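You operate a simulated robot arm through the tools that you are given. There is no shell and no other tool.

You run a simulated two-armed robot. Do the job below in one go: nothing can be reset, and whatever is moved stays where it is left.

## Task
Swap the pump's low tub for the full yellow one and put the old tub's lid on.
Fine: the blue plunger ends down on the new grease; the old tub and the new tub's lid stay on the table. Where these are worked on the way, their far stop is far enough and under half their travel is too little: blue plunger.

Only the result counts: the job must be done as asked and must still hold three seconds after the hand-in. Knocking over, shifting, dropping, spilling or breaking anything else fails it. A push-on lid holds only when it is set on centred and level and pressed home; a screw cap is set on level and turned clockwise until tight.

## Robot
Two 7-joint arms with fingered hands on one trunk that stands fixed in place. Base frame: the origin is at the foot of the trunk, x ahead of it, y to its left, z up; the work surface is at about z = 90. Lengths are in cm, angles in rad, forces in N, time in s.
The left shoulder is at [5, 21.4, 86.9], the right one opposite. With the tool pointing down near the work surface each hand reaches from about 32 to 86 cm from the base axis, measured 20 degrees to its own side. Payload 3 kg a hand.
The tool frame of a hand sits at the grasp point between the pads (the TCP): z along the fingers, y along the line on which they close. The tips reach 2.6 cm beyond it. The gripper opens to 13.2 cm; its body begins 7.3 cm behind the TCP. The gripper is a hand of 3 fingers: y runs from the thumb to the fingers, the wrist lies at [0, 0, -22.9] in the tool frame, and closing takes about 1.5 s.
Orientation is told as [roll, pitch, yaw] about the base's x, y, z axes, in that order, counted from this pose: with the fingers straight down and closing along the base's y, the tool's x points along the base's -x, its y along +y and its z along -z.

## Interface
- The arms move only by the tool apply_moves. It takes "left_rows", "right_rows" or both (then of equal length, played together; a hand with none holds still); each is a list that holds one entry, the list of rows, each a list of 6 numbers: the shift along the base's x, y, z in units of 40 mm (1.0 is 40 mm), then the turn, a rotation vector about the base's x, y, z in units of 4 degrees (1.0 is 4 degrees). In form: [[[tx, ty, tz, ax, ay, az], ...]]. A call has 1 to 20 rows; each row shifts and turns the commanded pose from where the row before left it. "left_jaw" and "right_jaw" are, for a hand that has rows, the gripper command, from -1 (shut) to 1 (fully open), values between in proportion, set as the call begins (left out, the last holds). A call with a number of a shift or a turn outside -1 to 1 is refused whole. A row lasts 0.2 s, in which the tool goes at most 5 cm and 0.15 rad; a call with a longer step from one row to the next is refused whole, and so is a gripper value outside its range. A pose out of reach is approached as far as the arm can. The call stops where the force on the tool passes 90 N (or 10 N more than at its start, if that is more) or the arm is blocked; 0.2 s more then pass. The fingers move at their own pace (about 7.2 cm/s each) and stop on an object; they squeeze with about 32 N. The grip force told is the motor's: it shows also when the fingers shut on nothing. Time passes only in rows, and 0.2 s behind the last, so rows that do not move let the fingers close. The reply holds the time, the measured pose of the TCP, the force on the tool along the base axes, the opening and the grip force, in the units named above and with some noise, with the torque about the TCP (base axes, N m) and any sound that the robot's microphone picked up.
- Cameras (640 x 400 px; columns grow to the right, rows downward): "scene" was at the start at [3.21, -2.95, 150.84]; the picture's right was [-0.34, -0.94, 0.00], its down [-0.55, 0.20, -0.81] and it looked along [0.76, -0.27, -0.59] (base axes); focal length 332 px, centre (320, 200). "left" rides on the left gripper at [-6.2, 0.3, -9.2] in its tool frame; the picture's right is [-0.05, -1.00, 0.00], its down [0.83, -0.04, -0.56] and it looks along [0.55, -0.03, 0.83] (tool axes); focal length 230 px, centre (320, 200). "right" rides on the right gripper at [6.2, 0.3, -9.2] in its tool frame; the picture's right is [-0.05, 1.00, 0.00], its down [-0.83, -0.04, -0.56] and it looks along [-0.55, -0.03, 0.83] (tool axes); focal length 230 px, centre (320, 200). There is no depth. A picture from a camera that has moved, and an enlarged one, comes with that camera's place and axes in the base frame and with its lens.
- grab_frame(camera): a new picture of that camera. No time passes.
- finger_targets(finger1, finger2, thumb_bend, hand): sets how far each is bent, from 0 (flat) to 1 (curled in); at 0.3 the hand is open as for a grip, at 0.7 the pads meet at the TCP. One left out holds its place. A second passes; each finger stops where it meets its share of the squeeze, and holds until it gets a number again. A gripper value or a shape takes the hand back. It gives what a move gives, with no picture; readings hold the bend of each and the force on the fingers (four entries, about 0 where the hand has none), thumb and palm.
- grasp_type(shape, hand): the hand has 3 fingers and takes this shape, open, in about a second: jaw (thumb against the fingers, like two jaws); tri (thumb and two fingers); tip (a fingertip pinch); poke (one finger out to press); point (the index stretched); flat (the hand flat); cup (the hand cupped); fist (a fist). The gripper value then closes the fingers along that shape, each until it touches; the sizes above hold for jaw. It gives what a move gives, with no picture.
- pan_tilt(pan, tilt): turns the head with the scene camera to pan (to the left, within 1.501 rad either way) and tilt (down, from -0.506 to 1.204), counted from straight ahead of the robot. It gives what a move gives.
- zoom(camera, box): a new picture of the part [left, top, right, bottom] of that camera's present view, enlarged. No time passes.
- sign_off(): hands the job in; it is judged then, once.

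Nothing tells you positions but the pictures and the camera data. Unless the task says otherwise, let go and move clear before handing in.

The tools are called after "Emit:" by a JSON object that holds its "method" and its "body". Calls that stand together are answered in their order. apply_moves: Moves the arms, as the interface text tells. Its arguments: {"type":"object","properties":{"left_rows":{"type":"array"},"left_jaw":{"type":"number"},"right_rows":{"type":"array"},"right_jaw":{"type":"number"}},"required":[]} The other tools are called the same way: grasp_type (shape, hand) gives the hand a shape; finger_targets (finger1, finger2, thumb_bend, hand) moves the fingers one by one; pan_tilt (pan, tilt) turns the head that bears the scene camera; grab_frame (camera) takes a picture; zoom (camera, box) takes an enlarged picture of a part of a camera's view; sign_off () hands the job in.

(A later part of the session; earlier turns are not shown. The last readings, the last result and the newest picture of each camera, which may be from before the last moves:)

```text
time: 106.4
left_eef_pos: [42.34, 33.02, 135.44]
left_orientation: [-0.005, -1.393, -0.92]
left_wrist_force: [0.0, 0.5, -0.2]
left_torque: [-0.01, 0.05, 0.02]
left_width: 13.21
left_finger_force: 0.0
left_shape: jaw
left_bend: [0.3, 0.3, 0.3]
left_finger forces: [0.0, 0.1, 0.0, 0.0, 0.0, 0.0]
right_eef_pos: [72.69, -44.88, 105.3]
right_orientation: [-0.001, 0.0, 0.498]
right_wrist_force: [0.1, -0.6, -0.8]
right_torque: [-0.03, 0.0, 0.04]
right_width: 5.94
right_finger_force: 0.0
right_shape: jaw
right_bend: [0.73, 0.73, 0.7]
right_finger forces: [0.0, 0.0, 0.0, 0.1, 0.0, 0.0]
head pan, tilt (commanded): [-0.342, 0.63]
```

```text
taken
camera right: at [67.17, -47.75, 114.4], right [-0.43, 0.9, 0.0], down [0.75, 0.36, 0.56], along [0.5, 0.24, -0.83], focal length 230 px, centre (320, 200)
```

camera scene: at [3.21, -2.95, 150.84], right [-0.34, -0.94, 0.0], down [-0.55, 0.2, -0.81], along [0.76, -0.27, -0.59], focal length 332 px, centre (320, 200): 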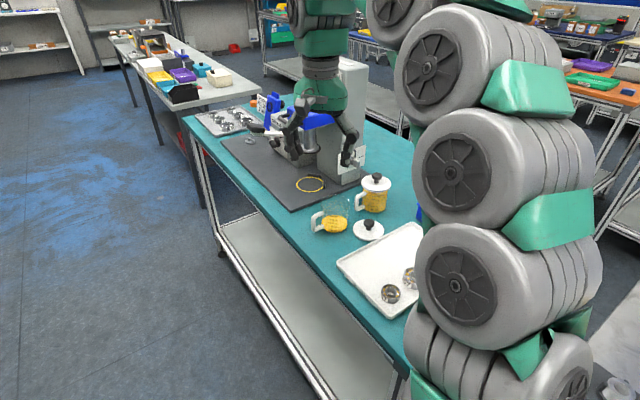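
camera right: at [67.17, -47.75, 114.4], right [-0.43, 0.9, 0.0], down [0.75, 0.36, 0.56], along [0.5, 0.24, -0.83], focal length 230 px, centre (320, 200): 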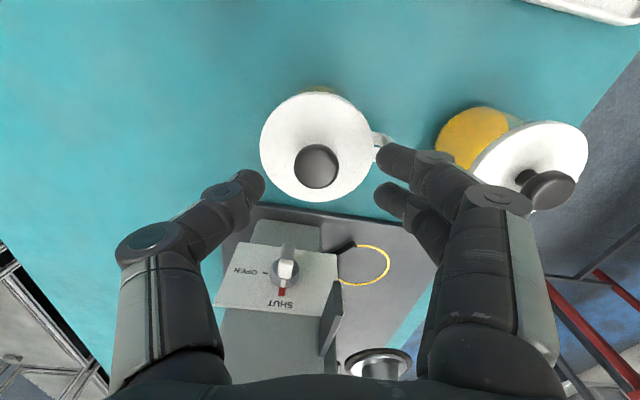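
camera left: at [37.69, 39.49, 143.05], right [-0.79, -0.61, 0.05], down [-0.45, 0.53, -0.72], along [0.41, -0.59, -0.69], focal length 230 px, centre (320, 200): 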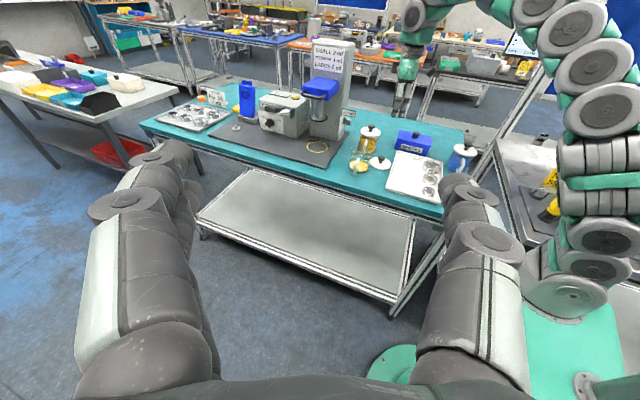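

The knob is now centred under the fingers. I descend around it and close.

Emit:
{"method": "apply_moves", "body": {"right_rows": [[[0.02, -0.04, -0.2, 0, 0, 0], [0, 0, -0.25, 0, 0, 0], [0, 0, -0.25, 0, 0, 0], [0, 0, -0.2, 0, 0, 0], [0, 0, -0.1, 0, 0, 0], [0, 0, 0, 0, 0, 0]]]}}

Emit:
{"method": "apply_moves", "body": {"right_rows": [[[0, 0, 0, 0, 0, 0], [0, 0, 0, 0, 0, 0], [0, 0, 0, 0, 0, 0], [0, 0, 0, 0, 0, 0], [0, 0, 0, 0, 0, 0], [0, 0, 0, 0, 0, 0]]], "right_jaw": -1}}

Emit:
{"method": "grab_frame", "body": {"camera": "right"}}

Emit:
{"method": "zoom", "body": {"camera": "left", "box": [340, 100, 410, 160]}}

```text
time: 107.8
left_eef_pos: [42.3, 33.0, 135.51]
left_orientation: [-0.003, -1.395, -0.921]
left_wrist_force: [0.1, -1.1, 0.0]
left_torque: [0.01, -0.03, -0.01]
left_width: 13.17
left_finger_force: 0.1
left_shape: jaw
left_bend: [0.3, 0.3, 0.3]
left_finger forces: [0.0, 0.0, 0.0, 0.0, 0.1, 0.0]
right_eef_pos: [72.9, -45.19, 101.41]
right_orientation: [-0.001, 0.0, 0.499]
right_wrist_force: [-0.5, 0.7, 5.6]
right_torque: [0.23, 0.02, 0.01]
right_width: 5.96
right_finger_force: 0.0
right_shape: jaw
right_bend: [0.73, 0.74, 0.7]
right_finger forces: [0.0, 5.8, 0.0, 0.0, 0.0, 0.0]
head pan, tilt (commanded): [-0.342, 0.63]
```

```text
time: 109.2
left_eef_pos: [42.29, 32.97, 135.48]
left_orientation: [-0.005, -1.394, -0.921]
left_wrist_force: [0.7, 0.4, 0.3]
left_torque: [0.02, 0.0, -0.03]
left_width: 13.21
left_finger_force: 0.0
left_shape: jaw
left_bend: [0.3, 0.3, 0.3]
left_finger forces: [0.0, 0.1, 0.0, 0.0, 0.1, 0.0]
right_eef_pos: [72.74, -45.2, 101.52]
right_orientation: [0.001, -0.002, 0.5]
right_wrist_force: [0.1, -1.4, 7.5]
right_torque: [0.17, 0.13, 0.02]
right_width: 3.1
right_finger_force: 31.9
right_shape: jaw
right_bend: [0.72, 0.76, 0.75]
right_finger forces: [17.6, 7.2, 0.0, 0.1, 35.8, 0.0]
head pan, tilt (commanded): [-0.342, 0.63]
heard: snap
```

```text
taken
camera right: at [67.24, -47.92, 110.43], right [-0.43, 0.9, 0.0], down [0.75, 0.36, 0.55], along [0.5, 0.24, -0.83], focal length 230 px, centre (320, 200)
```

right: 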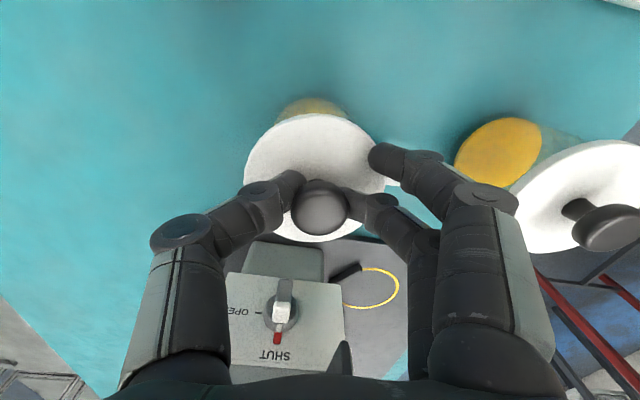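

```text
6.67 times, centred on (375, 130) of left
camera zoom: at [37.68, 39.49, 143.05], right [-0.79, -0.61, 0.05], down [-0.45, 0.53, -0.72], along [0.41, -0.59, -0.69], focal length 1534 px, centre (-47, 667)
```

zoom: 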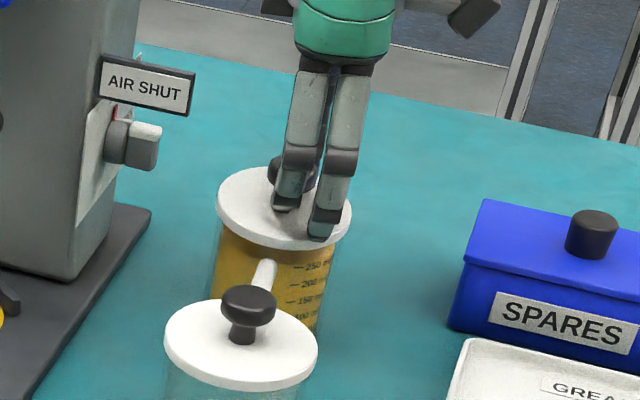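

I heard a snap: the lid seems to have popped loose as the fingers closed. I lift very gently by 6 mm and check whether the tub stays down.

Emit:
{"method": "apply_moves", "body": {"right_rows": [[[0, 0, 0.05, 0, 0, 0], [0, 0, 0.05, 0, 0, 0], [0, 0, 0.05, 0, 0, 0], [0, 0, 0, 0, 0, 0]]]}}

Emit:
{"method": "grab_frame", "body": {"camera": "right"}}

Emit:
{"method": "zoom", "body": {"camera": "left", "box": [340, 100, 410, 160]}}

Emit:
{"method": "grab_frame", "body": {"camera": "scene"}}

```text
time: 110.2
left_eef_pos: [42.34, 32.85, 135.47]
left_orientation: [-0.006, -1.395, -0.921]
left_wrist_force: [0.2, -0.6, 0.4]
left_torque: [0.02, -0.02, -0.02]
left_width: 13.19
left_finger_force: 0.0
left_shape: jaw
left_bend: [0.3, 0.3, 0.3]
left_finger forces: [0.0, 0.1, 0.0, 0.0, 0.0, 0.0]
right_eef_pos: [72.7, -45.04, 101.9]
right_orientation: [0.001, 0.001, 0.5]
right_wrist_force: [0.2, -0.5, 0.3]
right_torque: [0.01, 0.04, -0.03]
right_width: 2.88
right_finger_force: 32.2
right_shape: jaw
right_bend: [0.71, 0.76, 0.76]
right_finger forces: [17.7, 8.1, 0.0, 0.1, 33.6, 0.1]
head pan, tilt (commanded): [-0.342, 0.63]
```

```text
taken
camera right: at [67.19, -47.9, 111.01], right [-0.43, 0.9, 0.0], down [0.75, 0.36, 0.55], along [0.5, 0.24, -0.83], focal length 230 px, centre (320, 200)
```

right: 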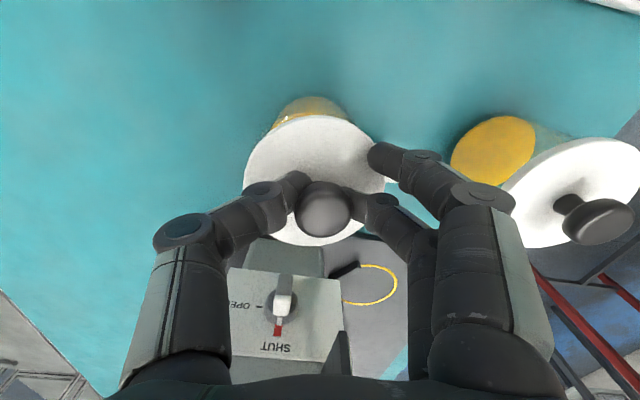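

```text
6.67 times, centred on (375, 130) of left
camera zoom: at [37.69, 39.49, 143.05], right [-0.79, -0.61, 0.05], down [-0.45, 0.53, -0.72], along [0.41, -0.59, -0.69], focal length 1534 px, centre (-47, 667)
```

zoom: 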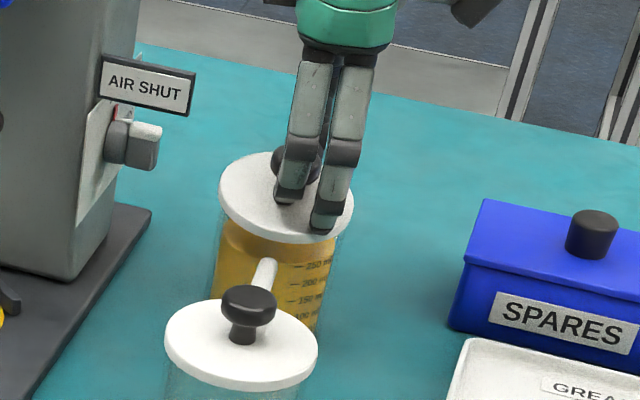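

```text
taken
camera scene: at [3.21, -2.95, 150.84], right [-0.34, -0.94, 0.0], down [-0.55, 0.2, -0.81], along [0.76, -0.27, -0.59], focal length 332 px, centre (320, 200)
```

scene: 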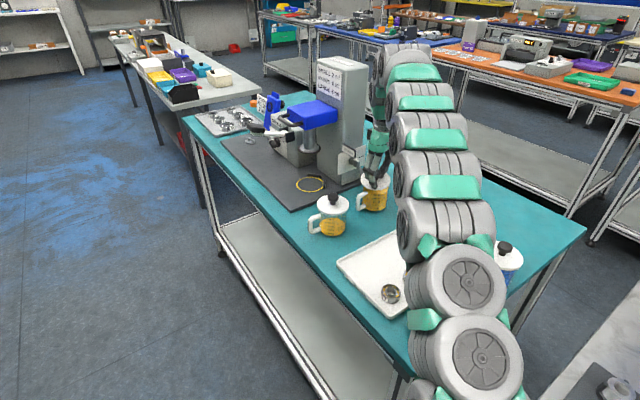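

I zoom from the scene camera to see the gap between lid and tub.

Emit:
{"method": "zoom", "body": {"camera": "scene", "box": [340, 150, 410, 220]}}

Emit:
{"method": "zoom", "body": {"camera": "right", "box": [220, 80, 420, 260]}}

```text
5.71 times, centred on (375, 185) of scene
camera zoom: at [3.21, -2.95, 150.84], right [-0.34, -0.94, 0.0], down [-0.55, 0.2, -0.81], along [0.76, -0.27, -0.59], focal length 1900 px, centre (6, 286)
```

zoom: 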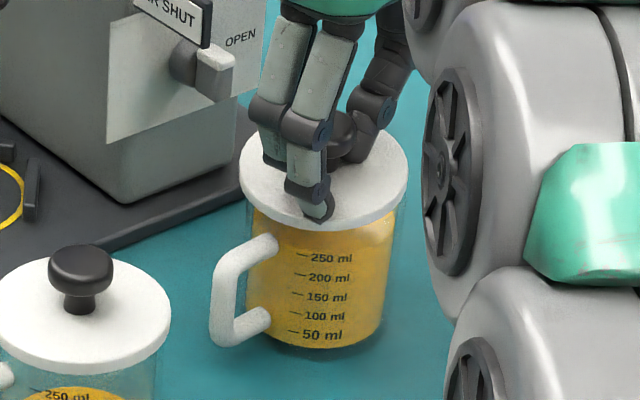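

```text
2.22 times, centred on (320, 170) of right
camera zoom: at [67.19, -47.9, 111.01], right [-0.43, 0.9, 0.0], down [0.75, 0.36, 0.55], along [0.5, 0.24, -0.83], focal length 511 px, centre (320, 267)
```

zoom: 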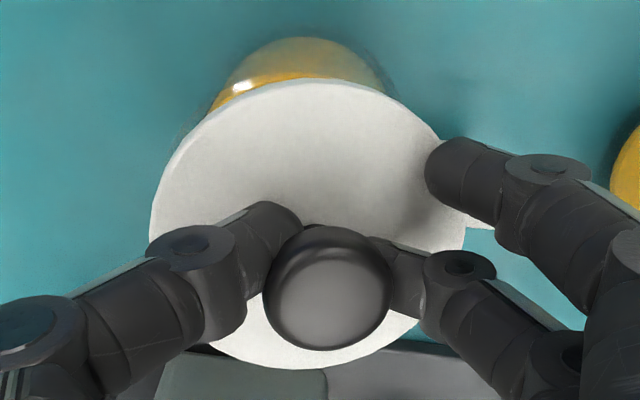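

The lid appears loose with the tub staying put. I lift another centimetre and look.

Emit:
{"method": "apply_moves", "body": {"right_rows": [[[0, 0, 0.08, 0, 0, 0], [0, 0, 0.08, 0, 0, 0], [0, 0, 0.08, 0, 0, 0], [0, 0, 0, 0, 0, 0]]]}}

Emit:
{"method": "zoom", "body": {"camera": "scene", "box": [340, 150, 410, 220]}}

Emit:
{"method": "zoom", "body": {"camera": "left", "box": [340, 100, 410, 160]}}

```text
time: 111.2
left_eef_pos: [42.31, 32.93, 135.44]
left_orientation: [-0.005, -1.394, -0.921]
left_wrist_force: [0.6, -0.4, 0.6]
left_torque: [-0.02, 0.01, 0.0]
left_width: 13.21
left_finger_force: 0.1
left_shape: jaw
left_bend: [0.3, 0.3, 0.3]
left_finger forces: [0.0, 0.0, 0.0, 0.0, 0.0, 0.0]
right_eef_pos: [72.79, -45.05, 102.93]
right_orientation: [0.001, -0.001, 0.5]
right_wrist_force: [-0.9, -0.6, -0.2]
right_torque: [0.0, 0.05, -0.02]
right_width: 2.9
right_finger_force: 32.4
right_shape: jaw
right_bend: [0.71, 0.76, 0.76]
right_finger forces: [17.8, 8.2, 0.0, 0.0, 33.8, 0.1]
head pan, tilt (commanded): [-0.342, 0.63]
```

```text
5.71 times, centred on (375, 185) of scene
camera zoom: at [3.21, -2.95, 150.84], right [-0.34, -0.94, 0.0], down [-0.55, 0.2, -0.81], along [0.76, -0.27, -0.59], focal length 1900 px, centre (6, 286)
```

zoom: 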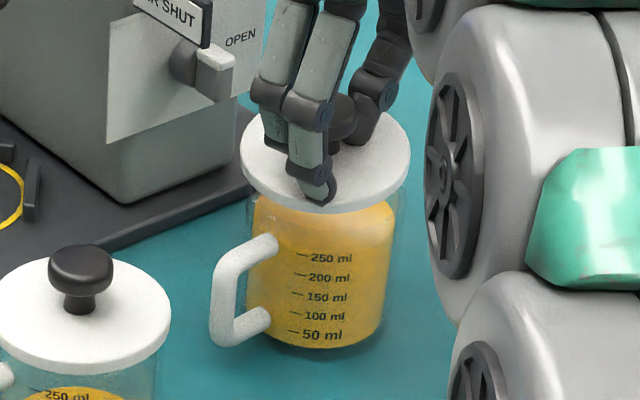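

```text
6.67 times, centred on (375, 130) of left
camera zoom: at [37.69, 39.49, 143.05], right [-0.79, -0.61, 0.05], down [-0.45, 0.53, -0.72], along [0.41, -0.59, -0.69], focal length 1534 px, centre (-47, 667)
```

zoom: 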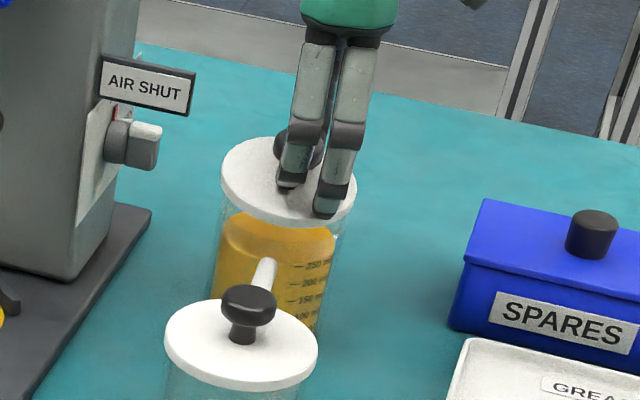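

The lid is off and the yellow tub stands undisturbed. I lift the lid clear and carry it to the empty spot near (63,-38.4).

Emit:
{"method": "apply_moves", "body": {"right_rows": [[[0, 0, 0.15, 0, 0, 0], [0, 0, 0.2, 0, 0, 0], [-0.1, 0.06, 0.2, 0, 0, 0], [-0.2, 0.13, 0.2, 0, 0, 0], [-0.35, 0.24, 0.1, 0, 0, 0], [-0.45, 0.3, 0, 0, 0, 0], [-0.45, 0.3, 0, 0, 0, 0], [-0.45, 0.3, 0, 0, 0, 0], [-0.3, 0.2, 0, 0, 0, 0], [-0.15, 0.12, 0, 0, 0, 0], [0, 0, 0, 0, 0, 0]]]}}

Emit:
{"method": "grab_frame", "body": {"camera": "right"}}

Emit:
{"method": "zoom", "body": {"camera": "scene", "box": [300, 140, 420, 250]}}

Emit:
{"method": "zoom", "body": {"camera": "left", "box": [335, 90, 425, 180]}}

```text
time: 113.6
left_eef_pos: [42.26, 33.0, 135.44]
left_orientation: [-0.005, -1.395, -0.922]
left_wrist_force: [0.4, -0.3, 0.6]
left_torque: [0.0, 0.03, 0.01]
left_width: 13.19
left_finger_force: 0.0
left_shape: jaw
left_bend: [0.3, 0.3, 0.3]
left_finger forces: [0.0, 0.1, 0.1, 0.0, 0.0, 0.0]
right_eef_pos: [62.94, -38.55, 106.25]
right_orientation: [0.002, -0.001, 0.499]
right_wrist_force: [1.2, 0.2, -1.2]
right_torque: [-0.03, 0.02, 0.01]
right_width: 1.96
right_finger_force: 31.4
right_shape: jaw
right_bend: [0.77, 0.76, 0.76]
right_finger forces: [0.0, 23.7, 0.0, 0.1, 23.0, 0.0]
head pan, tilt (commanded): [-0.342, 0.63]
```

```text
taken
camera right: at [57.49, -41.29, 115.34], right [-0.43, 0.9, 0.0], down [0.75, 0.36, 0.55], along [0.5, 0.24, -0.83], focal length 230 px, centre (320, 200)
```

right: 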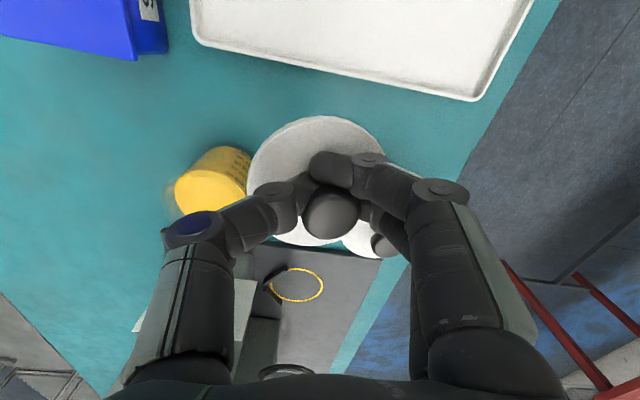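

```text
3.64 times, centred on (360, 195) of scene
camera zoom: at [3.21, -2.95, 150.84], right [-0.34, -0.94, 0.0], down [-0.55, 0.2, -0.81], along [0.76, -0.27, -0.59], focal length 1209 px, centre (174, 218)
```

zoom: 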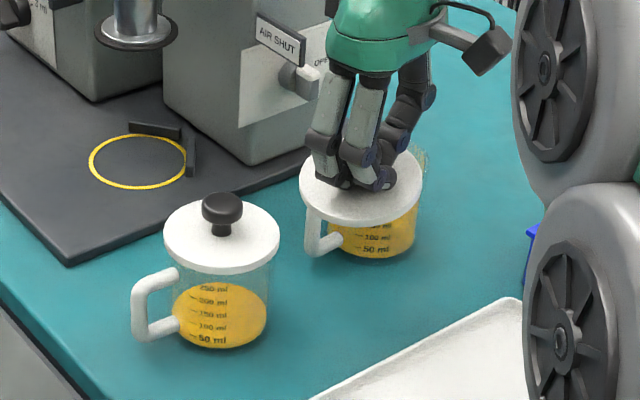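

```text
4.44 times, centred on (380, 135) of left
camera zoom: at [37.69, 39.49, 143.05], right [-0.79, -0.61, 0.05], down [-0.45, 0.53, -0.72], along [0.41, -0.59, -0.69], focal length 1022 px, centre (53, 489)
```

zoom: 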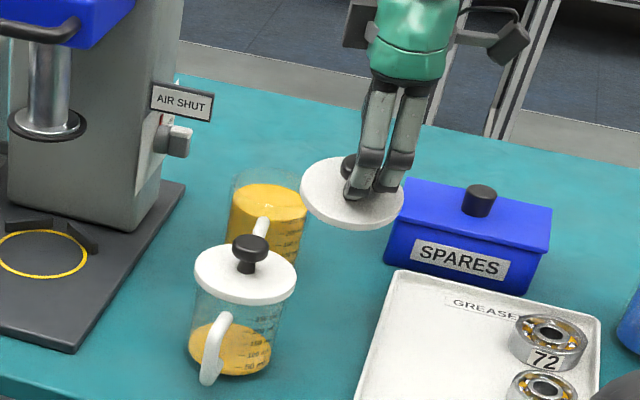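

The lid is held above the empty spot; the yellow tub stands open and undisturbed. I lower the lid toward the table.

Emit:
{"method": "apply_moves", "body": {"right_rows": [[[0, 0, -0.4, 0, 0, 0], [0, 0, -0.5, 0, 0, 0], [0, 0, -0.5, 0, 0, 0], [0, 0, -0.5, 0, 0, 0], [0, 0, -0.4, 0, 0, 0], [0, 0, -0.2, 0, 0, 0], [0, 0, 0, 0, 0, 0]]]}}

Emit:
{"method": "zoom", "body": {"camera": "scene", "box": [320, 160, 420, 250]}}

Emit:
{"method": "zoom", "body": {"camera": "left", "box": [345, 110, 425, 180]}}

```text
time: 115.2
left_eef_pos: [42.29, 32.87, 135.26]
left_orientation: [-0.006, -1.392, -0.922]
left_wrist_force: [0.4, 0.2, 0.2]
left_torque: [0.01, -0.01, -0.01]
left_width: 13.17
left_finger_force: 0.0
left_shape: jaw
left_bend: [0.3, 0.3, 0.3]
left_finger forces: [0.0, 0.0, 0.1, 0.1, 0.0, 0.0]
right_eef_pos: [62.88, -38.57, 96.3]
right_orientation: [0.001, 0.0, 0.499]
right_wrist_force: [-0.4, -0.2, -0.8]
right_torque: [0.02, -0.02, 0.01]
right_width: 1.96
right_finger_force: 31.5
right_shape: jaw
right_bend: [0.77, 0.76, 0.76]
right_finger forces: [0.0, 24.3, 0.0, 0.0, 25.6, 0.1]
head pan, tilt (commanded): [-0.342, 0.63]
```

```text
4.44 times, centred on (370, 205) of scene
camera zoom: at [3.21, -2.95, 150.84], right [-0.34, -0.94, 0.0], down [-0.55, 0.2, -0.81], along [0.76, -0.27, -0.59], focal length 1478 px, centre (98, 178)
```

zoom: 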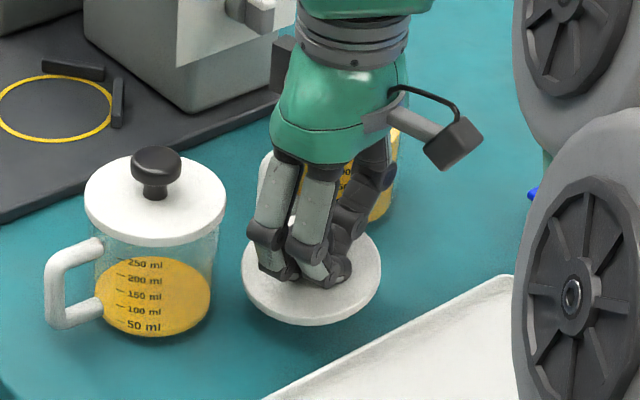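

```text
5.71 times, centred on (385, 145) of left
camera zoom: at [37.69, 39.49, 143.05], right [-0.79, -0.61, 0.05], down [-0.45, 0.53, -0.72], along [0.41, -0.59, -0.69], focal length 1315 px, centre (-51, 514)
```

zoom: 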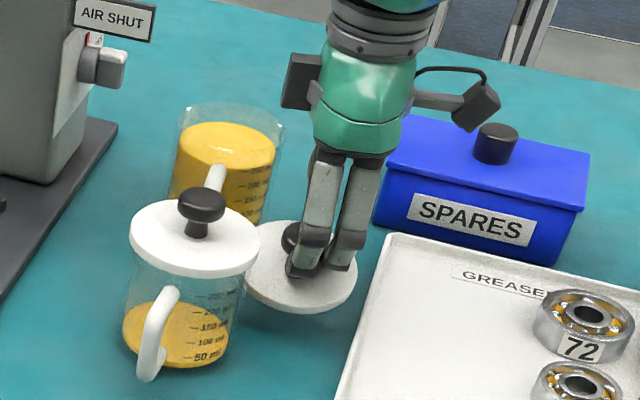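

Slowly down the last two centimetres.

Emit:
{"method": "apply_moves", "body": {"right_rows": [[[0, 0, -0.12, 0, 0, 0], [0, 0, -0.12, 0, 0, 0], [0, 0, -0.1, 0, 0, 0], [0, 0, -0.05, 0, 0, 0], [0, 0, 0, 0, 0, 0]]]}}

```text
time: 116.4
left_eef_pos: [42.34, 32.97, 135.52]
left_orientation: [-0.004, -1.395, -0.923]
left_wrist_force: [0.2, -0.4, 0.3]
left_torque: [0.02, -0.08, 0.01]
left_width: 13.2
left_finger_force: 0.1
left_shape: jaw
left_bend: [0.3, 0.3, 0.3]
left_finger forces: [0.1, 0.1, 0.0, 0.0, 0.0, 0.0]
right_eef_pos: [62.97, -38.54, 94.86]
right_orientation: [-0.001, -0.001, 0.499]
right_wrist_force: [-0.7, 0.7, 0.0]
right_torque: [-0.03, 0.02, -0.01]
right_width: 1.96
right_finger_force: 32.2
right_shape: jaw
right_bend: [0.77, 0.76, 0.76]
right_finger forces: [0.1, 24.5, 0.1, 0.1, 25.1, 0.1]
head pan, tilt (commanded): [-0.342, 0.63]
```

Emit:
{"method": "apply_moves", "body": {"right_rows": [[[0, 0, -0.06, 0, 0, 0], [0, 0, -0.06, 0, 0, 0], [0, 0, -0.04, 0, 0, 0], [0, 0, 0, 0, 0, 0]]]}}

Emit:
{"method": "zoom", "body": {"camera": "scene", "box": [340, 180, 410, 240]}}

```text
time: 117.4
left_eef_pos: [42.32, 32.95, 135.48]
left_orientation: [-0.006, -1.394, -0.923]
left_wrist_force: [-0.2, 0.0, -0.3]
left_torque: [0.02, -0.01, 0.01]
left_width: 13.21
left_finger_force: 0.1
left_shape: jaw
left_bend: [0.3, 0.3, 0.3]
left_finger forces: [0.0, 0.0, 0.1, 0.0, 0.0, 0.0]
right_eef_pos: [62.97, -38.64, 94.08]
right_orientation: [0.001, -0.001, 0.5]
right_wrist_force: [-0.3, 0.3, 0.2]
right_torque: [-0.04, 0.0, -0.01]
right_width: 1.93
right_finger_force: 32.0
right_shape: jaw
right_bend: [0.77, 0.76, 0.76]
right_finger forces: [0.0, 24.5, 0.0, 0.0, 25.1, 0.1]
head pan, tilt (commanded): [-0.342, 0.63]
```

```text
6.67 times, centred on (375, 210) of scene
camera zoom: at [3.21, -2.95, 150.84], right [-0.34, -0.94, 0.0], down [-0.55, 0.2, -0.81], along [0.76, -0.27, -0.59], focal length 2216 px, centre (-47, 133)
```

zoom: 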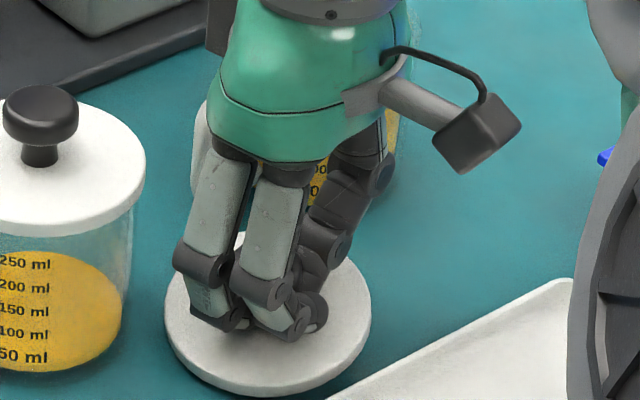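

Emit:
{"method": "apply_moves", "body": {"right_rows": [[[0, 0, -0.04, 0, 0, 0], [0, 0, -0.04, 0, 0, 0], [0, 0, 0, 0, 0, 0]]]}}

```text
time: 118.2
left_eef_pos: [42.36, 32.99, 135.42]
left_orientation: [-0.006, -1.394, -0.92]
left_wrist_force: [-0.5, -1.0, 0.3]
left_torque: [0.01, -0.03, 0.01]
left_width: 13.15
left_finger_force: 0.1
left_shape: jaw
left_bend: [0.3, 0.3, 0.3]
left_finger forces: [0.0, 0.0, 0.0, 0.0, 0.1, 0.1]
right_eef_pos: [62.99, -38.6, 93.84]
right_orientation: [0.001, 0.0, 0.499]
right_wrist_force: [-0.4, 0.6, 0.4]
right_torque: [-0.01, 0.0, 0.0]
right_width: 1.95
right_finger_force: 32.3
right_shape: jaw
right_bend: [0.77, 0.76, 0.76]
right_finger forces: [0.1, 24.6, 0.1, 0.0, 25.0, 0.0]
head pan, tilt (commanded): [-0.342, 0.63]
```

Emit:
{"method": "apply_moves", "body": {"right_rows": [[[0, 0, -0.05, 0, 0, 0], [0, 0, -0.05, 0, 0, 0], [0, 0, 0, 0, 0, 0]]]}}

Emit:
{"method": "grab_frame", "body": {"camera": "right"}}

```text
time: 119.0
left_eef_pos: [42.29, 32.94, 135.42]
left_orientation: [-0.004, -1.395, -0.921]
left_wrist_force: [0.3, 0.5, 0.4]
left_torque: [0.0, 0.01, -0.01]
left_width: 13.2
left_finger_force: 0.1
left_shape: jaw
left_bend: [0.3, 0.3, 0.3]
left_finger forces: [0.0, 0.0, 0.0, 0.1, 0.0, 0.0]
right_eef_pos: [63.07, -38.56, 93.49]
right_orientation: [-0.001, -0.003, 0.497]
right_wrist_force: [1.9, -7.3, 25.3]
right_torque: [0.42, 0.12, -0.03]
right_width: 2.15
right_finger_force: 31.6
right_shape: jaw
right_bend: [0.77, 0.78, 0.78]
right_finger forces: [0.0, 25.9, 0.1, 0.1, 53.0, 0.1]
head pan, tilt (commanded): [-0.342, 0.63]
```

```text
taken
camera right: at [57.48, -41.32, 102.54], right [-0.43, 0.9, 0.0], down [0.75, 0.36, 0.56], along [0.5, 0.24, -0.83], focal length 230 px, centre (320, 200)
```

right: 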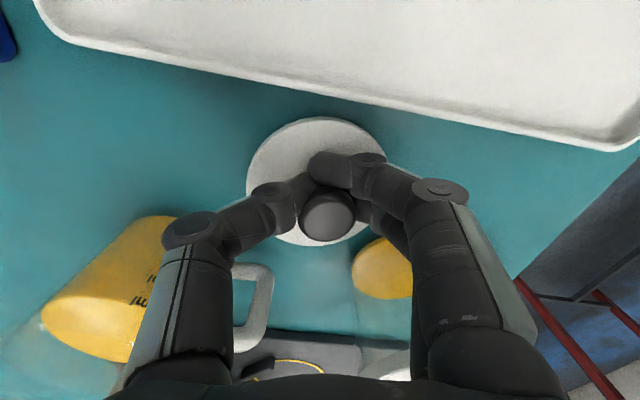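

The lid rests on the table. I ease the pressure, open and rise straight up.

Emit:
{"method": "apply_moves", "body": {"right_rows": [[[0, 0, 0.05, 0, 0, 0], [0, 0, 0, 0, 0, 0]]]}}

Emit:
{"method": "apply_moves", "body": {"right_rows": [[[0, 0, 0, 0, 0, 0], [0, 0, 0, 0, 0, 0], [0, 0, 0, 0, 0, 0], [0, 0, 0, 0, 0, 0], [0, 0, 0, 0, 0, 0]]], "right_jaw": 0}}

Emit:
{"method": "apply_moves", "body": {"right_rows": [[[0, 0, 0.2, 0, 0, 0], [0, 0, 0.4, 0, 0, 0], [0, 0, 0.6, 0, 0, 0], [0, 0, 0.8, 0, 0, 0], [0, 0, 0.8, 0, 0, 0], [0, 0, 0, 0, 0, 0]]]}}

Emit:
{"method": "grab_frame", "body": {"camera": "right"}}

Emit:
{"method": "zoom", "body": {"camera": "scene", "box": [300, 150, 420, 250]}}

Emit:
{"method": "zoom", "body": {"camera": "left", "box": [335, 100, 425, 180]}}

```text
time: 119.6
left_eef_pos: [42.23, 33.01, 135.34]
left_orientation: [-0.004, -1.394, -0.919]
left_wrist_force: [-0.1, 0.2, 0.9]
left_torque: [0.02, -0.01, -0.01]
left_width: 13.16
left_finger_force: 0.1
left_shape: jaw
left_bend: [0.3, 0.3, 0.3]
left_finger forces: [0.1, 0.0, 0.0, 0.1, 0.1, 0.0]
right_eef_pos: [62.98, -38.38, 93.58]
right_orientation: [0.001, 0.003, 0.5]
right_wrist_force: [-0.8, 0.7, 5.1]
right_torque: [0.22, 0.08, 0.04]
right_width: 2.03
right_finger_force: 31.6
right_shape: jaw
right_bend: [0.77, 0.77, 0.76]
right_finger forces: [0.0, 25.1, 0.0, 0.0, 35.1, 0.1]
head pan, tilt (commanded): [-0.342, 0.63]
```

```text
time: 120.8
left_eef_pos: [42.26, 32.97, 135.43]
left_orientation: [-0.003, -1.393, -0.922]
left_wrist_force: [0.1, -0.4, -0.7]
left_torque: [-0.02, 0.0, 0.01]
left_width: 13.2
left_finger_force: 0.1
left_shape: jaw
left_bend: [0.3, 0.3, 0.3]
left_finger forces: [0.0, 0.0, 0.0, 0.0, 0.1, 0.0]
right_eef_pos: [62.92, -38.49, 93.67]
right_orientation: [0.0, -0.001, 0.499]
right_wrist_force: [0.9, -2.5, 10.3]
right_torque: [0.2, -0.02, -0.01]
right_width: 6.32
right_finger_force: 0.1
right_shape: jaw
right_bend: [0.73, 0.75, 0.7]
right_finger forces: [0.0, 9.1, 0.0, 0.0, 0.9, 0.0]
head pan, tilt (commanded): [-0.342, 0.63]
```

```text
time: 122.2
left_eef_pos: [42.43, 32.96, 135.5]
left_orientation: [-0.004, -1.396, -0.922]
left_wrist_force: [-0.2, 0.2, -0.4]
left_torque: [0.02, 0.01, -0.01]
left_width: 13.18
left_finger_force: 0.0
left_shape: jaw
left_bend: [0.3, 0.3, 0.3]
left_finger forces: [0.0, 0.0, 0.0, 0.0, 0.1, 0.0]
right_eef_pos: [62.99, -38.49, 104.92]
right_orientation: [0.001, 0.0, 0.499]
right_wrist_force: [0.4, -0.7, -0.5]
right_torque: [0.04, 0.0, -0.03]
right_width: 6.54
right_finger_force: 0.0
right_shape: jaw
right_bend: [0.73, 0.73, 0.7]
right_finger forces: [0.0, 0.0, 0.0, 0.0, 0.1, 0.1]
head pan, tilt (commanded): [-0.342, 0.63]
```

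```text
taken
camera right: at [57.46, -41.26, 113.93], right [-0.43, 0.9, 0.0], down [0.75, 0.36, 0.55], along [0.5, 0.24, -0.83], focal length 230 px, centre (320, 200)
```

right: 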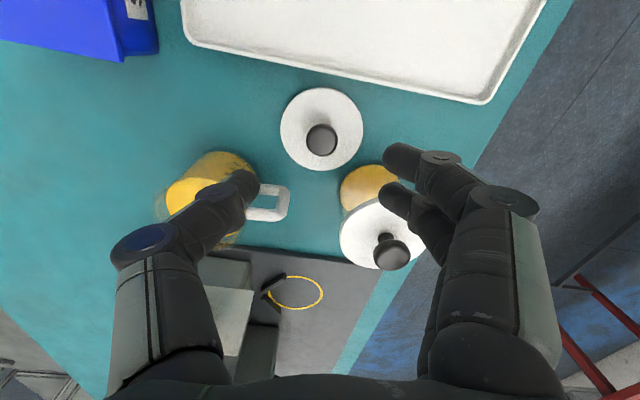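

```text
4.00 times, centred on (360, 200) of scene
camera zoom: at [3.21, -2.95, 150.84], right [-0.34, -0.94, 0.0], down [-0.55, 0.2, -0.81], along [0.76, -0.27, -0.59], focal length 1330 px, centre (160, 200)
```

zoom: 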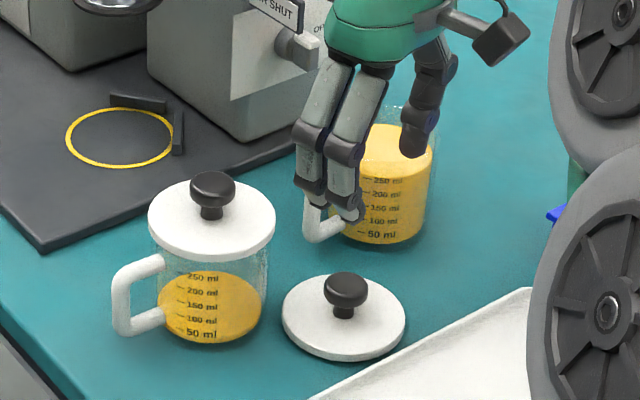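

```text
5.00 times, centred on (380, 140) of left
camera zoom: at [37.69, 39.49, 143.05], right [-0.79, -0.61, 0.05], down [-0.45, 0.53, -0.72], along [0.41, -0.59, -0.69], focal length 1150 px, centre (20, 500)
```

zoom: 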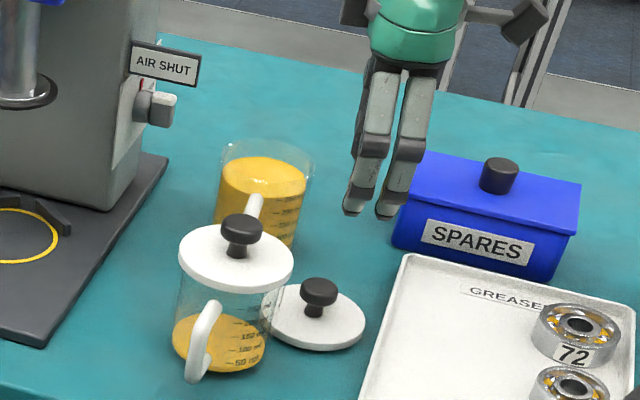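

Lid down, tub open, all upright. Next I'll take the full tub around its body with the right hand tilted 45° (handle lying in the palm gap). First I lift and swing the hand to that attitude in free air.

Emit:
{"method": "apply_moves", "body": {"right_rows": [[[-0.05, 0.05, 0.4, 0, 0, -0.985], [-0.05, 0.05, 0.4, 0, 0, -0.985], [-0.05, 0.05, 0.3, 0, 0, -0.985], [-0.05, 0.05, 0.3, 0, 0, -0.985], [-0.05, 0.05, 0.3, 0, 0, -0.985], [-0.05, 0.05, 0.2, 0, 0, -0.985], [-0.05, 0.05, 0.2, 0, 0, -0.985], [-0.05, 0.05, 0.2, 0, 0, -0.985], [0, 0, 0, 0, 0, -0.985], [0, 0, 0, 0, 0, -0.985], [0, 0, 0, 0, 0, -0.985], [0, 0, 0, 0, 0, -0.985], [0, 0, 0, 0, 0, -0.985], [0, 0, 0, 0, 0, -0.985], [0, 0, 0, 0, 0, -0.985], [0, 0, 0, 0, 0, -0.985], [0, 0, 0, 0, 0, -0.985], [0, 0, 0, 0, 0, -0.985], [0, 0, 0, 0, 0, -0.985], [0, 0, 0, 0, 0, -0.985]]], "right_jaw": 0.6}}

Emit:
{"method": "apply_moves", "body": {"right_rows": [[[0, 0, 0, -0.718, -0.603, 0], [0, 0, 0, -0.718, -0.603, 0], [0, 0, 0, -0.718, -0.603, 0], [0, 0, 0, -0.718, -0.603, 0], [0, 0, 0, -0.718, -0.603, 0], [0, 0, 0, -0.718, -0.603, 0], [0, 0, 0, -0.718, -0.603, 0], [0, 0, 0, -0.718, -0.603, 0], [0, 0, 0, -0.718, -0.603, 0], [0, 0, 0, -0.718, -0.603, 0], [0, 0, 0, -0.718, -0.603, 0], [0, 0, 0, -0.718, -0.603, 0]]]}}

Emit:
{"method": "grab_frame", "body": {"camera": "right"}}

Emit:
{"method": "grab_frame", "body": {"camera": "left"}}

Emit:
{"method": "grab_frame", "body": {"camera": "scene"}}

```text
time: 126.4
left_eef_pos: [42.38, 33.04, 135.47]
left_orientation: [-0.005, -1.395, -0.922]
left_wrist_force: [-1.0, 0.2, -0.5]
left_torque: [0.0, -0.02, 0.01]
left_width: 13.18
left_finger_force: 0.1
left_shape: jaw
left_bend: [0.3, 0.3, 0.3]
left_finger forces: [0.0, 0.1, 0.0, 0.1, 0.0, 0.0]
right_eef_pos: [61.34, -36.84, 114.05]
right_orientation: [0.003, 0.001, -0.878]
right_wrist_force: [0.0, -0.5, 1.4]
right_torque: [0.0, -0.05, 0.0]
right_width: 10.54
right_finger_force: 0.1
right_shape: jaw
right_bend: [0.59, 0.59, 0.56]
right_finger forces: [0.0, 0.1, 0.1, 0.0, 0.0, 0.1]
head pan, tilt (commanded): [-0.342, 0.63]
```

```text
time: 129.0
left_eef_pos: [42.28, 32.9, 135.4]
left_orientation: [-0.007, -1.394, -0.921]
left_wrist_force: [-0.3, 0.2, 0.4]
left_torque: [0.04, 0.0, -0.02]
left_width: 13.18
left_finger_force: 0.0
left_shape: jaw
left_bend: [0.3, 0.3, 0.3]
left_finger forces: [0.0, 0.1, 0.0, 0.0, 0.0, 0.1]
right_eef_pos: [61.28, -37.03, 113.96]
right_orientation: [0.003, -0.783, -0.878]
right_wrist_force: [0.7, -1.2, 0.3]
right_torque: [0.0, -0.02, 0.03]
right_width: 10.51
right_finger_force: 0.1
right_shape: jaw
right_bend: [0.59, 0.59, 0.56]
right_finger forces: [0.0, 0.0, 0.0, 0.0, 0.0, 0.0]
head pan, tilt (commanded): [-0.342, 0.63]
```

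```text
taken
camera right: at [54.63, -28.5, 115.96], right [0.79, 0.61, 0.04], down [0.09, -0.18, 0.98], along [0.61, -0.77, -0.2], focal length 230 px, centre (320, 200)
```

right: 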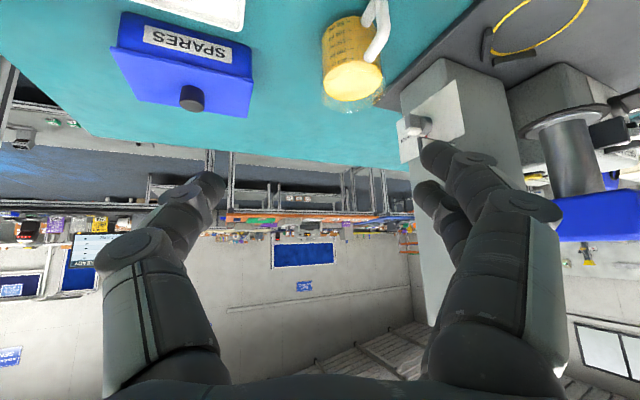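

```text
taken
camera left: at [37.69, 39.49, 143.05], right [-0.79, -0.61, 0.05], down [-0.45, 0.53, -0.72], along [0.41, -0.59, -0.69], focal length 230 px, centre (320, 200)
```

left: 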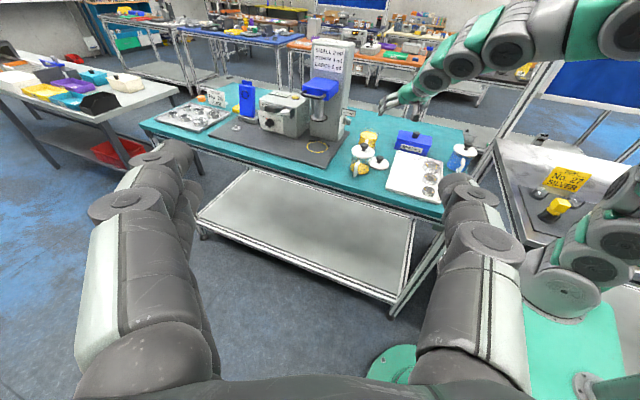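

```text
taken
camera scene: at [3.21, -2.95, 150.84], right [-0.34, -0.94, 0.0], down [-0.55, 0.2, -0.81], along [0.76, -0.27, -0.59], focal length 332 px, centre (320, 200)
```

scene: 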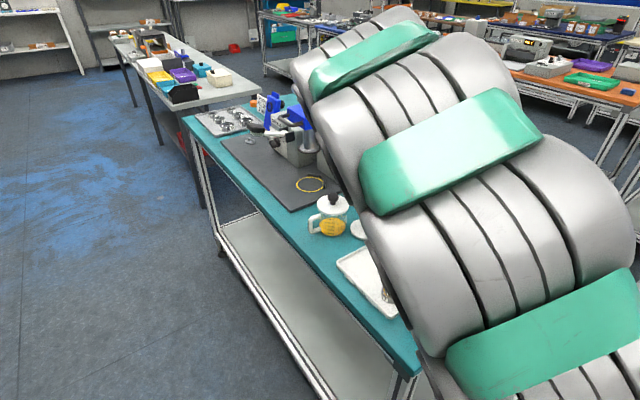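

I zoom on the full tub to pin down its axis and handle heading.

Emit:
{"method": "zoom", "body": {"camera": "right", "box": [290, 0, 420, 130]}}

Emit:
{"method": "zoom", "body": {"camera": "left", "box": [335, 110, 405, 180]}}

```text
3.08 times, centred on (355, 65) of right
camera zoom: at [54.63, -28.5, 115.96], right [0.79, 0.61, 0.04], down [0.09, -0.18, 0.98], along [0.61, -0.77, -0.2], focal length 708 px, centre (212, 615)
```

zoom: 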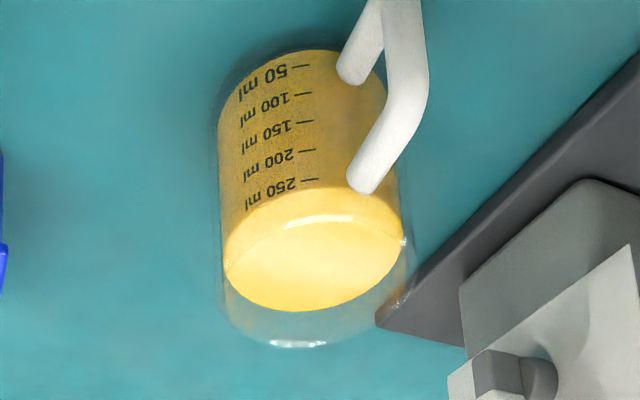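

```text
5.71 times, centred on (370, 145) of left
camera zoom: at [37.69, 39.49, 143.05], right [-0.79, -0.61, 0.05], down [-0.45, 0.53, -0.72], along [0.41, -0.59, -0.69], focal length 1315 px, centre (34, 514)
```

zoom: 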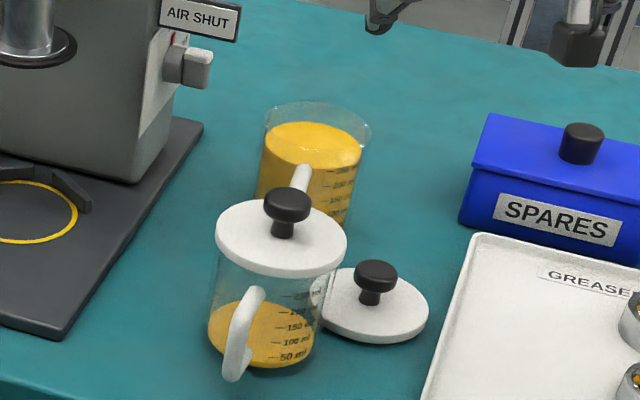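

The full tub's axis is about (73.2,-45.35), handle heading 108°. I move above it with the fingers open 11.5 cm, then check before descending.

Emit:
{"method": "apply_moves", "body": {"right_rows": [[[0.3, -0.2, 0, 0, 0, 0], [0.45, -0.32, -0.1, 0, 0, 0], [0.5, -0.36, -0.2, 0, 0, 0], [0.5, -0.36, -0.2, 0, 0, 0], [0.5, -0.36, -0.3, 0, 0, 0], [0.45, -0.32, -0.3, 0, 0, 0], [0.35, -0.25, -0.3, 0, 0, 0], [0, 0, 0, 0, 0, 0]]], "right_jaw": 0.75}}

Emit:
{"method": "grab_frame", "body": {"camera": "right"}}

Emit:
{"method": "zoom", "body": {"camera": "left", "box": [330, 80, 420, 170]}}

```text
time: 130.8
left_eef_pos: [42.37, 33.0, 135.43]
left_orientation: [-0.005, -1.393, -0.921]
left_wrist_force: [0.6, -0.7, -0.2]
left_torque: [0.01, -0.02, 0.0]
left_width: 13.18
left_finger_force: 0.0
left_shape: jaw
left_bend: [0.3, 0.3, 0.3]
left_finger forces: [0.0, 0.0, 0.1, 0.0, 0.1, 0.1]
right_eef_pos: [73.5, -45.68, 108.42]
right_orientation: [0.006, -0.784, -0.877]
right_wrist_force: [0.3, 0.9, -0.1]
right_torque: [0.03, -0.02, -0.01]
right_width: 11.55
right_finger_force: 0.1
right_shape: jaw
right_bend: [0.51, 0.51, 0.47]
right_finger forces: [0.0, 0.0, 0.0, 0.1, 0.0, 0.0]
head pan, tilt (commanded): [-0.342, 0.63]
```

```text
taken
camera right: at [66.86, -37.23, 110.4], right [0.79, 0.61, 0.04], down [0.09, -0.18, 0.98], along [0.61, -0.77, -0.2], focal length 230 px, centre (320, 200)
```

right: 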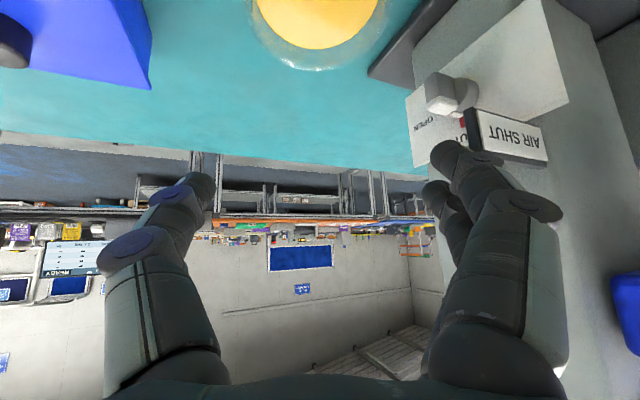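

```text
4.44 times, centred on (375, 125) of left
camera zoom: at [37.7, 39.49, 143.05], right [-0.79, -0.61, 0.05], down [-0.45, 0.53, -0.72], along [0.41, -0.59, -0.69], focal length 1022 px, centre (76, 533)
```

zoom: 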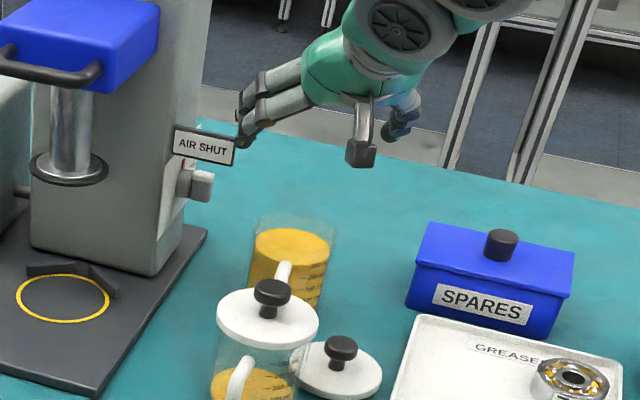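

The finger side is rather near the air-valve knob, so I turn the hand 7° and narrow the opening a bit before descending halfway.

Emit:
{"method": "apply_moves", "body": {"right_rows": [[[0, 0, 0, 0, 0, 0.9], [0, 0, 0, 0, 0, 0.9], [0, 0, -0.3, 0, 0, 0], [0, 0, -0.4, 0, 0, 0], [0, 0, -0.4, 0, 0, 0], [0, 0, -0.3, 0, 0, 0], [0, 0, 0, 0, 0, 0]]], "right_jaw": 0.55}}

Emit:
{"method": "grab_frame", "body": {"camera": "right"}}

Emit:
{"method": "zoom", "body": {"camera": "left", "box": [330, 90, 420, 170]}}

Emit:
{"method": "zoom", "body": {"camera": "scene", "box": [300, 130, 420, 240]}}

```text
time: 132.4
left_eef_pos: [42.34, 32.96, 135.37]
left_orientation: [-0.005, -1.394, -0.922]
left_wrist_force: [0.2, 0.4, 0.2]
left_torque: [-0.03, -0.03, 0.01]
left_width: 13.2
left_finger_force: 0.0
left_shape: jaw
left_bend: [0.3, 0.3, 0.3]
left_finger forces: [0.0, 0.1, 0.0, 0.0, 0.0, 0.1]
right_eef_pos: [73.56, -45.62, 102.68]
right_orientation: [0.004, -0.785, -0.755]
right_wrist_force: [-0.1, -0.8, -0.8]
right_torque: [-0.01, 0.04, -0.01]
right_width: 10.23
right_finger_force: 0.2
right_shape: jaw
right_bend: [0.61, 0.61, 0.58]
right_finger forces: [0.0, 0.0, 0.0, 0.0, 0.0, 0.1]
head pan, tilt (commanded): [-0.342, 0.63]
```

```text
taken
camera right: at [65.85, -38.12, 104.78], right [0.71, 0.71, 0.04], down [0.11, -0.17, 0.98], along [0.7, -0.69, -0.2], focal length 230 px, centre (320, 200)
```

right: 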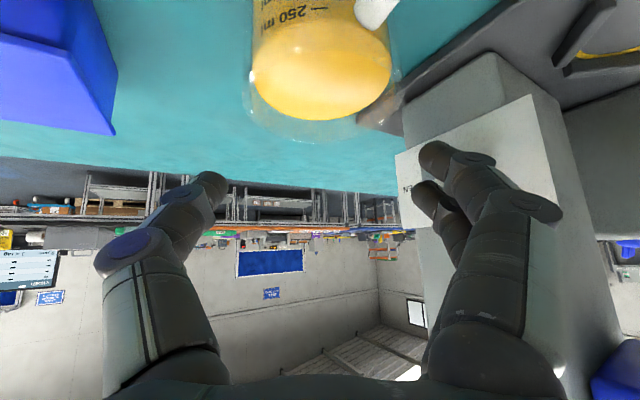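

```text
5.00 times, centred on (375, 130) of left
camera zoom: at [37.69, 39.49, 143.05], right [-0.79, -0.61, 0.05], down [-0.45, 0.53, -0.72], along [0.41, -0.59, -0.69], focal length 1150 px, centre (45, 550)
```

zoom: 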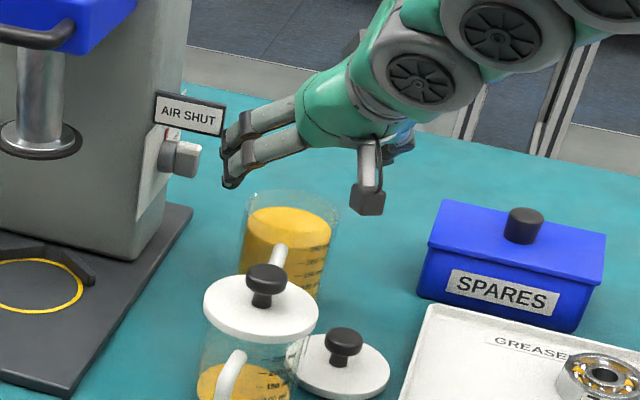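

```text
3.64 times, centred on (360, 185) of scene
camera zoom: at [3.21, -2.95, 150.84], right [-0.34, -0.94, 0.0], down [-0.55, 0.2, -0.81], along [0.76, -0.27, -0.59], focal length 1209 px, centre (174, 254)
```

zoom: 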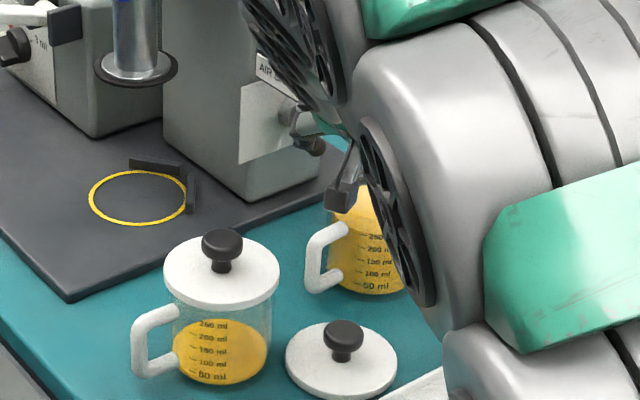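

Tub is centred between thumb and fingers with clearance to the valve. I descend further, watching forces.

Emit:
{"method": "apply_moves", "body": {"right_rows": [[[0, 0, -0.25, 0, 0, 0], [0, 0, -0.25, 0, 0, 0], [0, 0, -0.25, 0, 0, 0], [0, 0, -0.25, 0, 0, 0], [0, 0, -0.2, 0, 0, 0], [0, 0, 0, 0, 0, 0]]]}}

Emit:
{"method": "grab_frame", "body": {"camera": "right"}}

Emit:
{"method": "zoom", "body": {"camera": "left", "box": [330, 90, 420, 170]}}

```text
time: 133.8
left_eef_pos: [42.24, 32.98, 135.42]
left_orientation: [-0.003, -1.393, -0.922]
left_wrist_force: [0.5, 0.0, 1.1]
left_torque: [-0.01, -0.01, 0.01]
left_width: 13.2
left_finger_force: 0.2
left_shape: jaw
left_bend: [0.3, 0.3, 0.3]
left_finger forces: [0.1, 0.0, 0.0, 0.0, 0.1, 0.0]
right_eef_pos: [73.52, -45.66, 98.02]
right_orientation: [0.005, -0.784, -0.752]
right_wrist_force: [-0.2, 0.8, 0.2]
right_torque: [0.01, 0.0, 0.0]
right_width: 10.26
right_finger_force: 0.1
right_shape: jaw
right_bend: [0.61, 0.61, 0.58]
right_finger forces: [0.0, 0.0, 0.0, 0.1, 0.0, 0.0]
head pan, tilt (commanded): [-0.342, 0.63]
```

```text
taken
camera right: at [65.77, -38.11, 100.03], right [0.71, 0.71, 0.04], down [0.11, -0.17, 0.98], along [0.7, -0.69, -0.2], focal length 230 px, centre (320, 200)
```

right: 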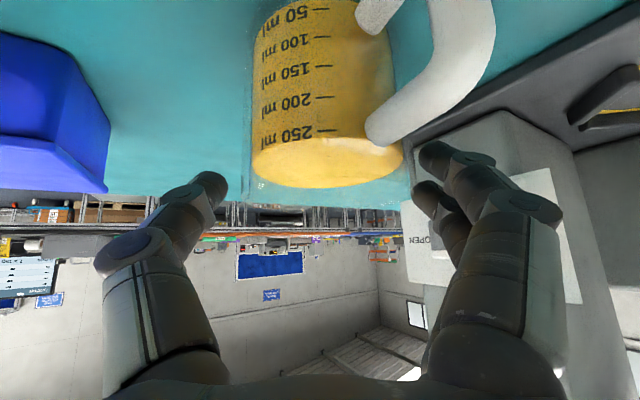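

```text
5.00 times, centred on (375, 130) of left
camera zoom: at [37.69, 39.49, 143.05], right [-0.79, -0.61, 0.05], down [-0.45, 0.53, -0.72], along [0.41, -0.59, -0.69], focal length 1150 px, centre (45, 550)
```

zoom: 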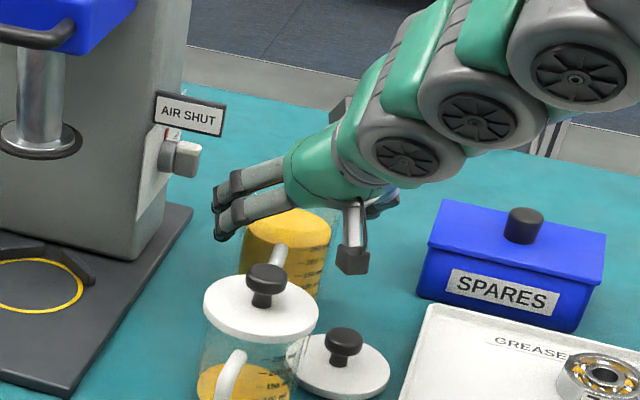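

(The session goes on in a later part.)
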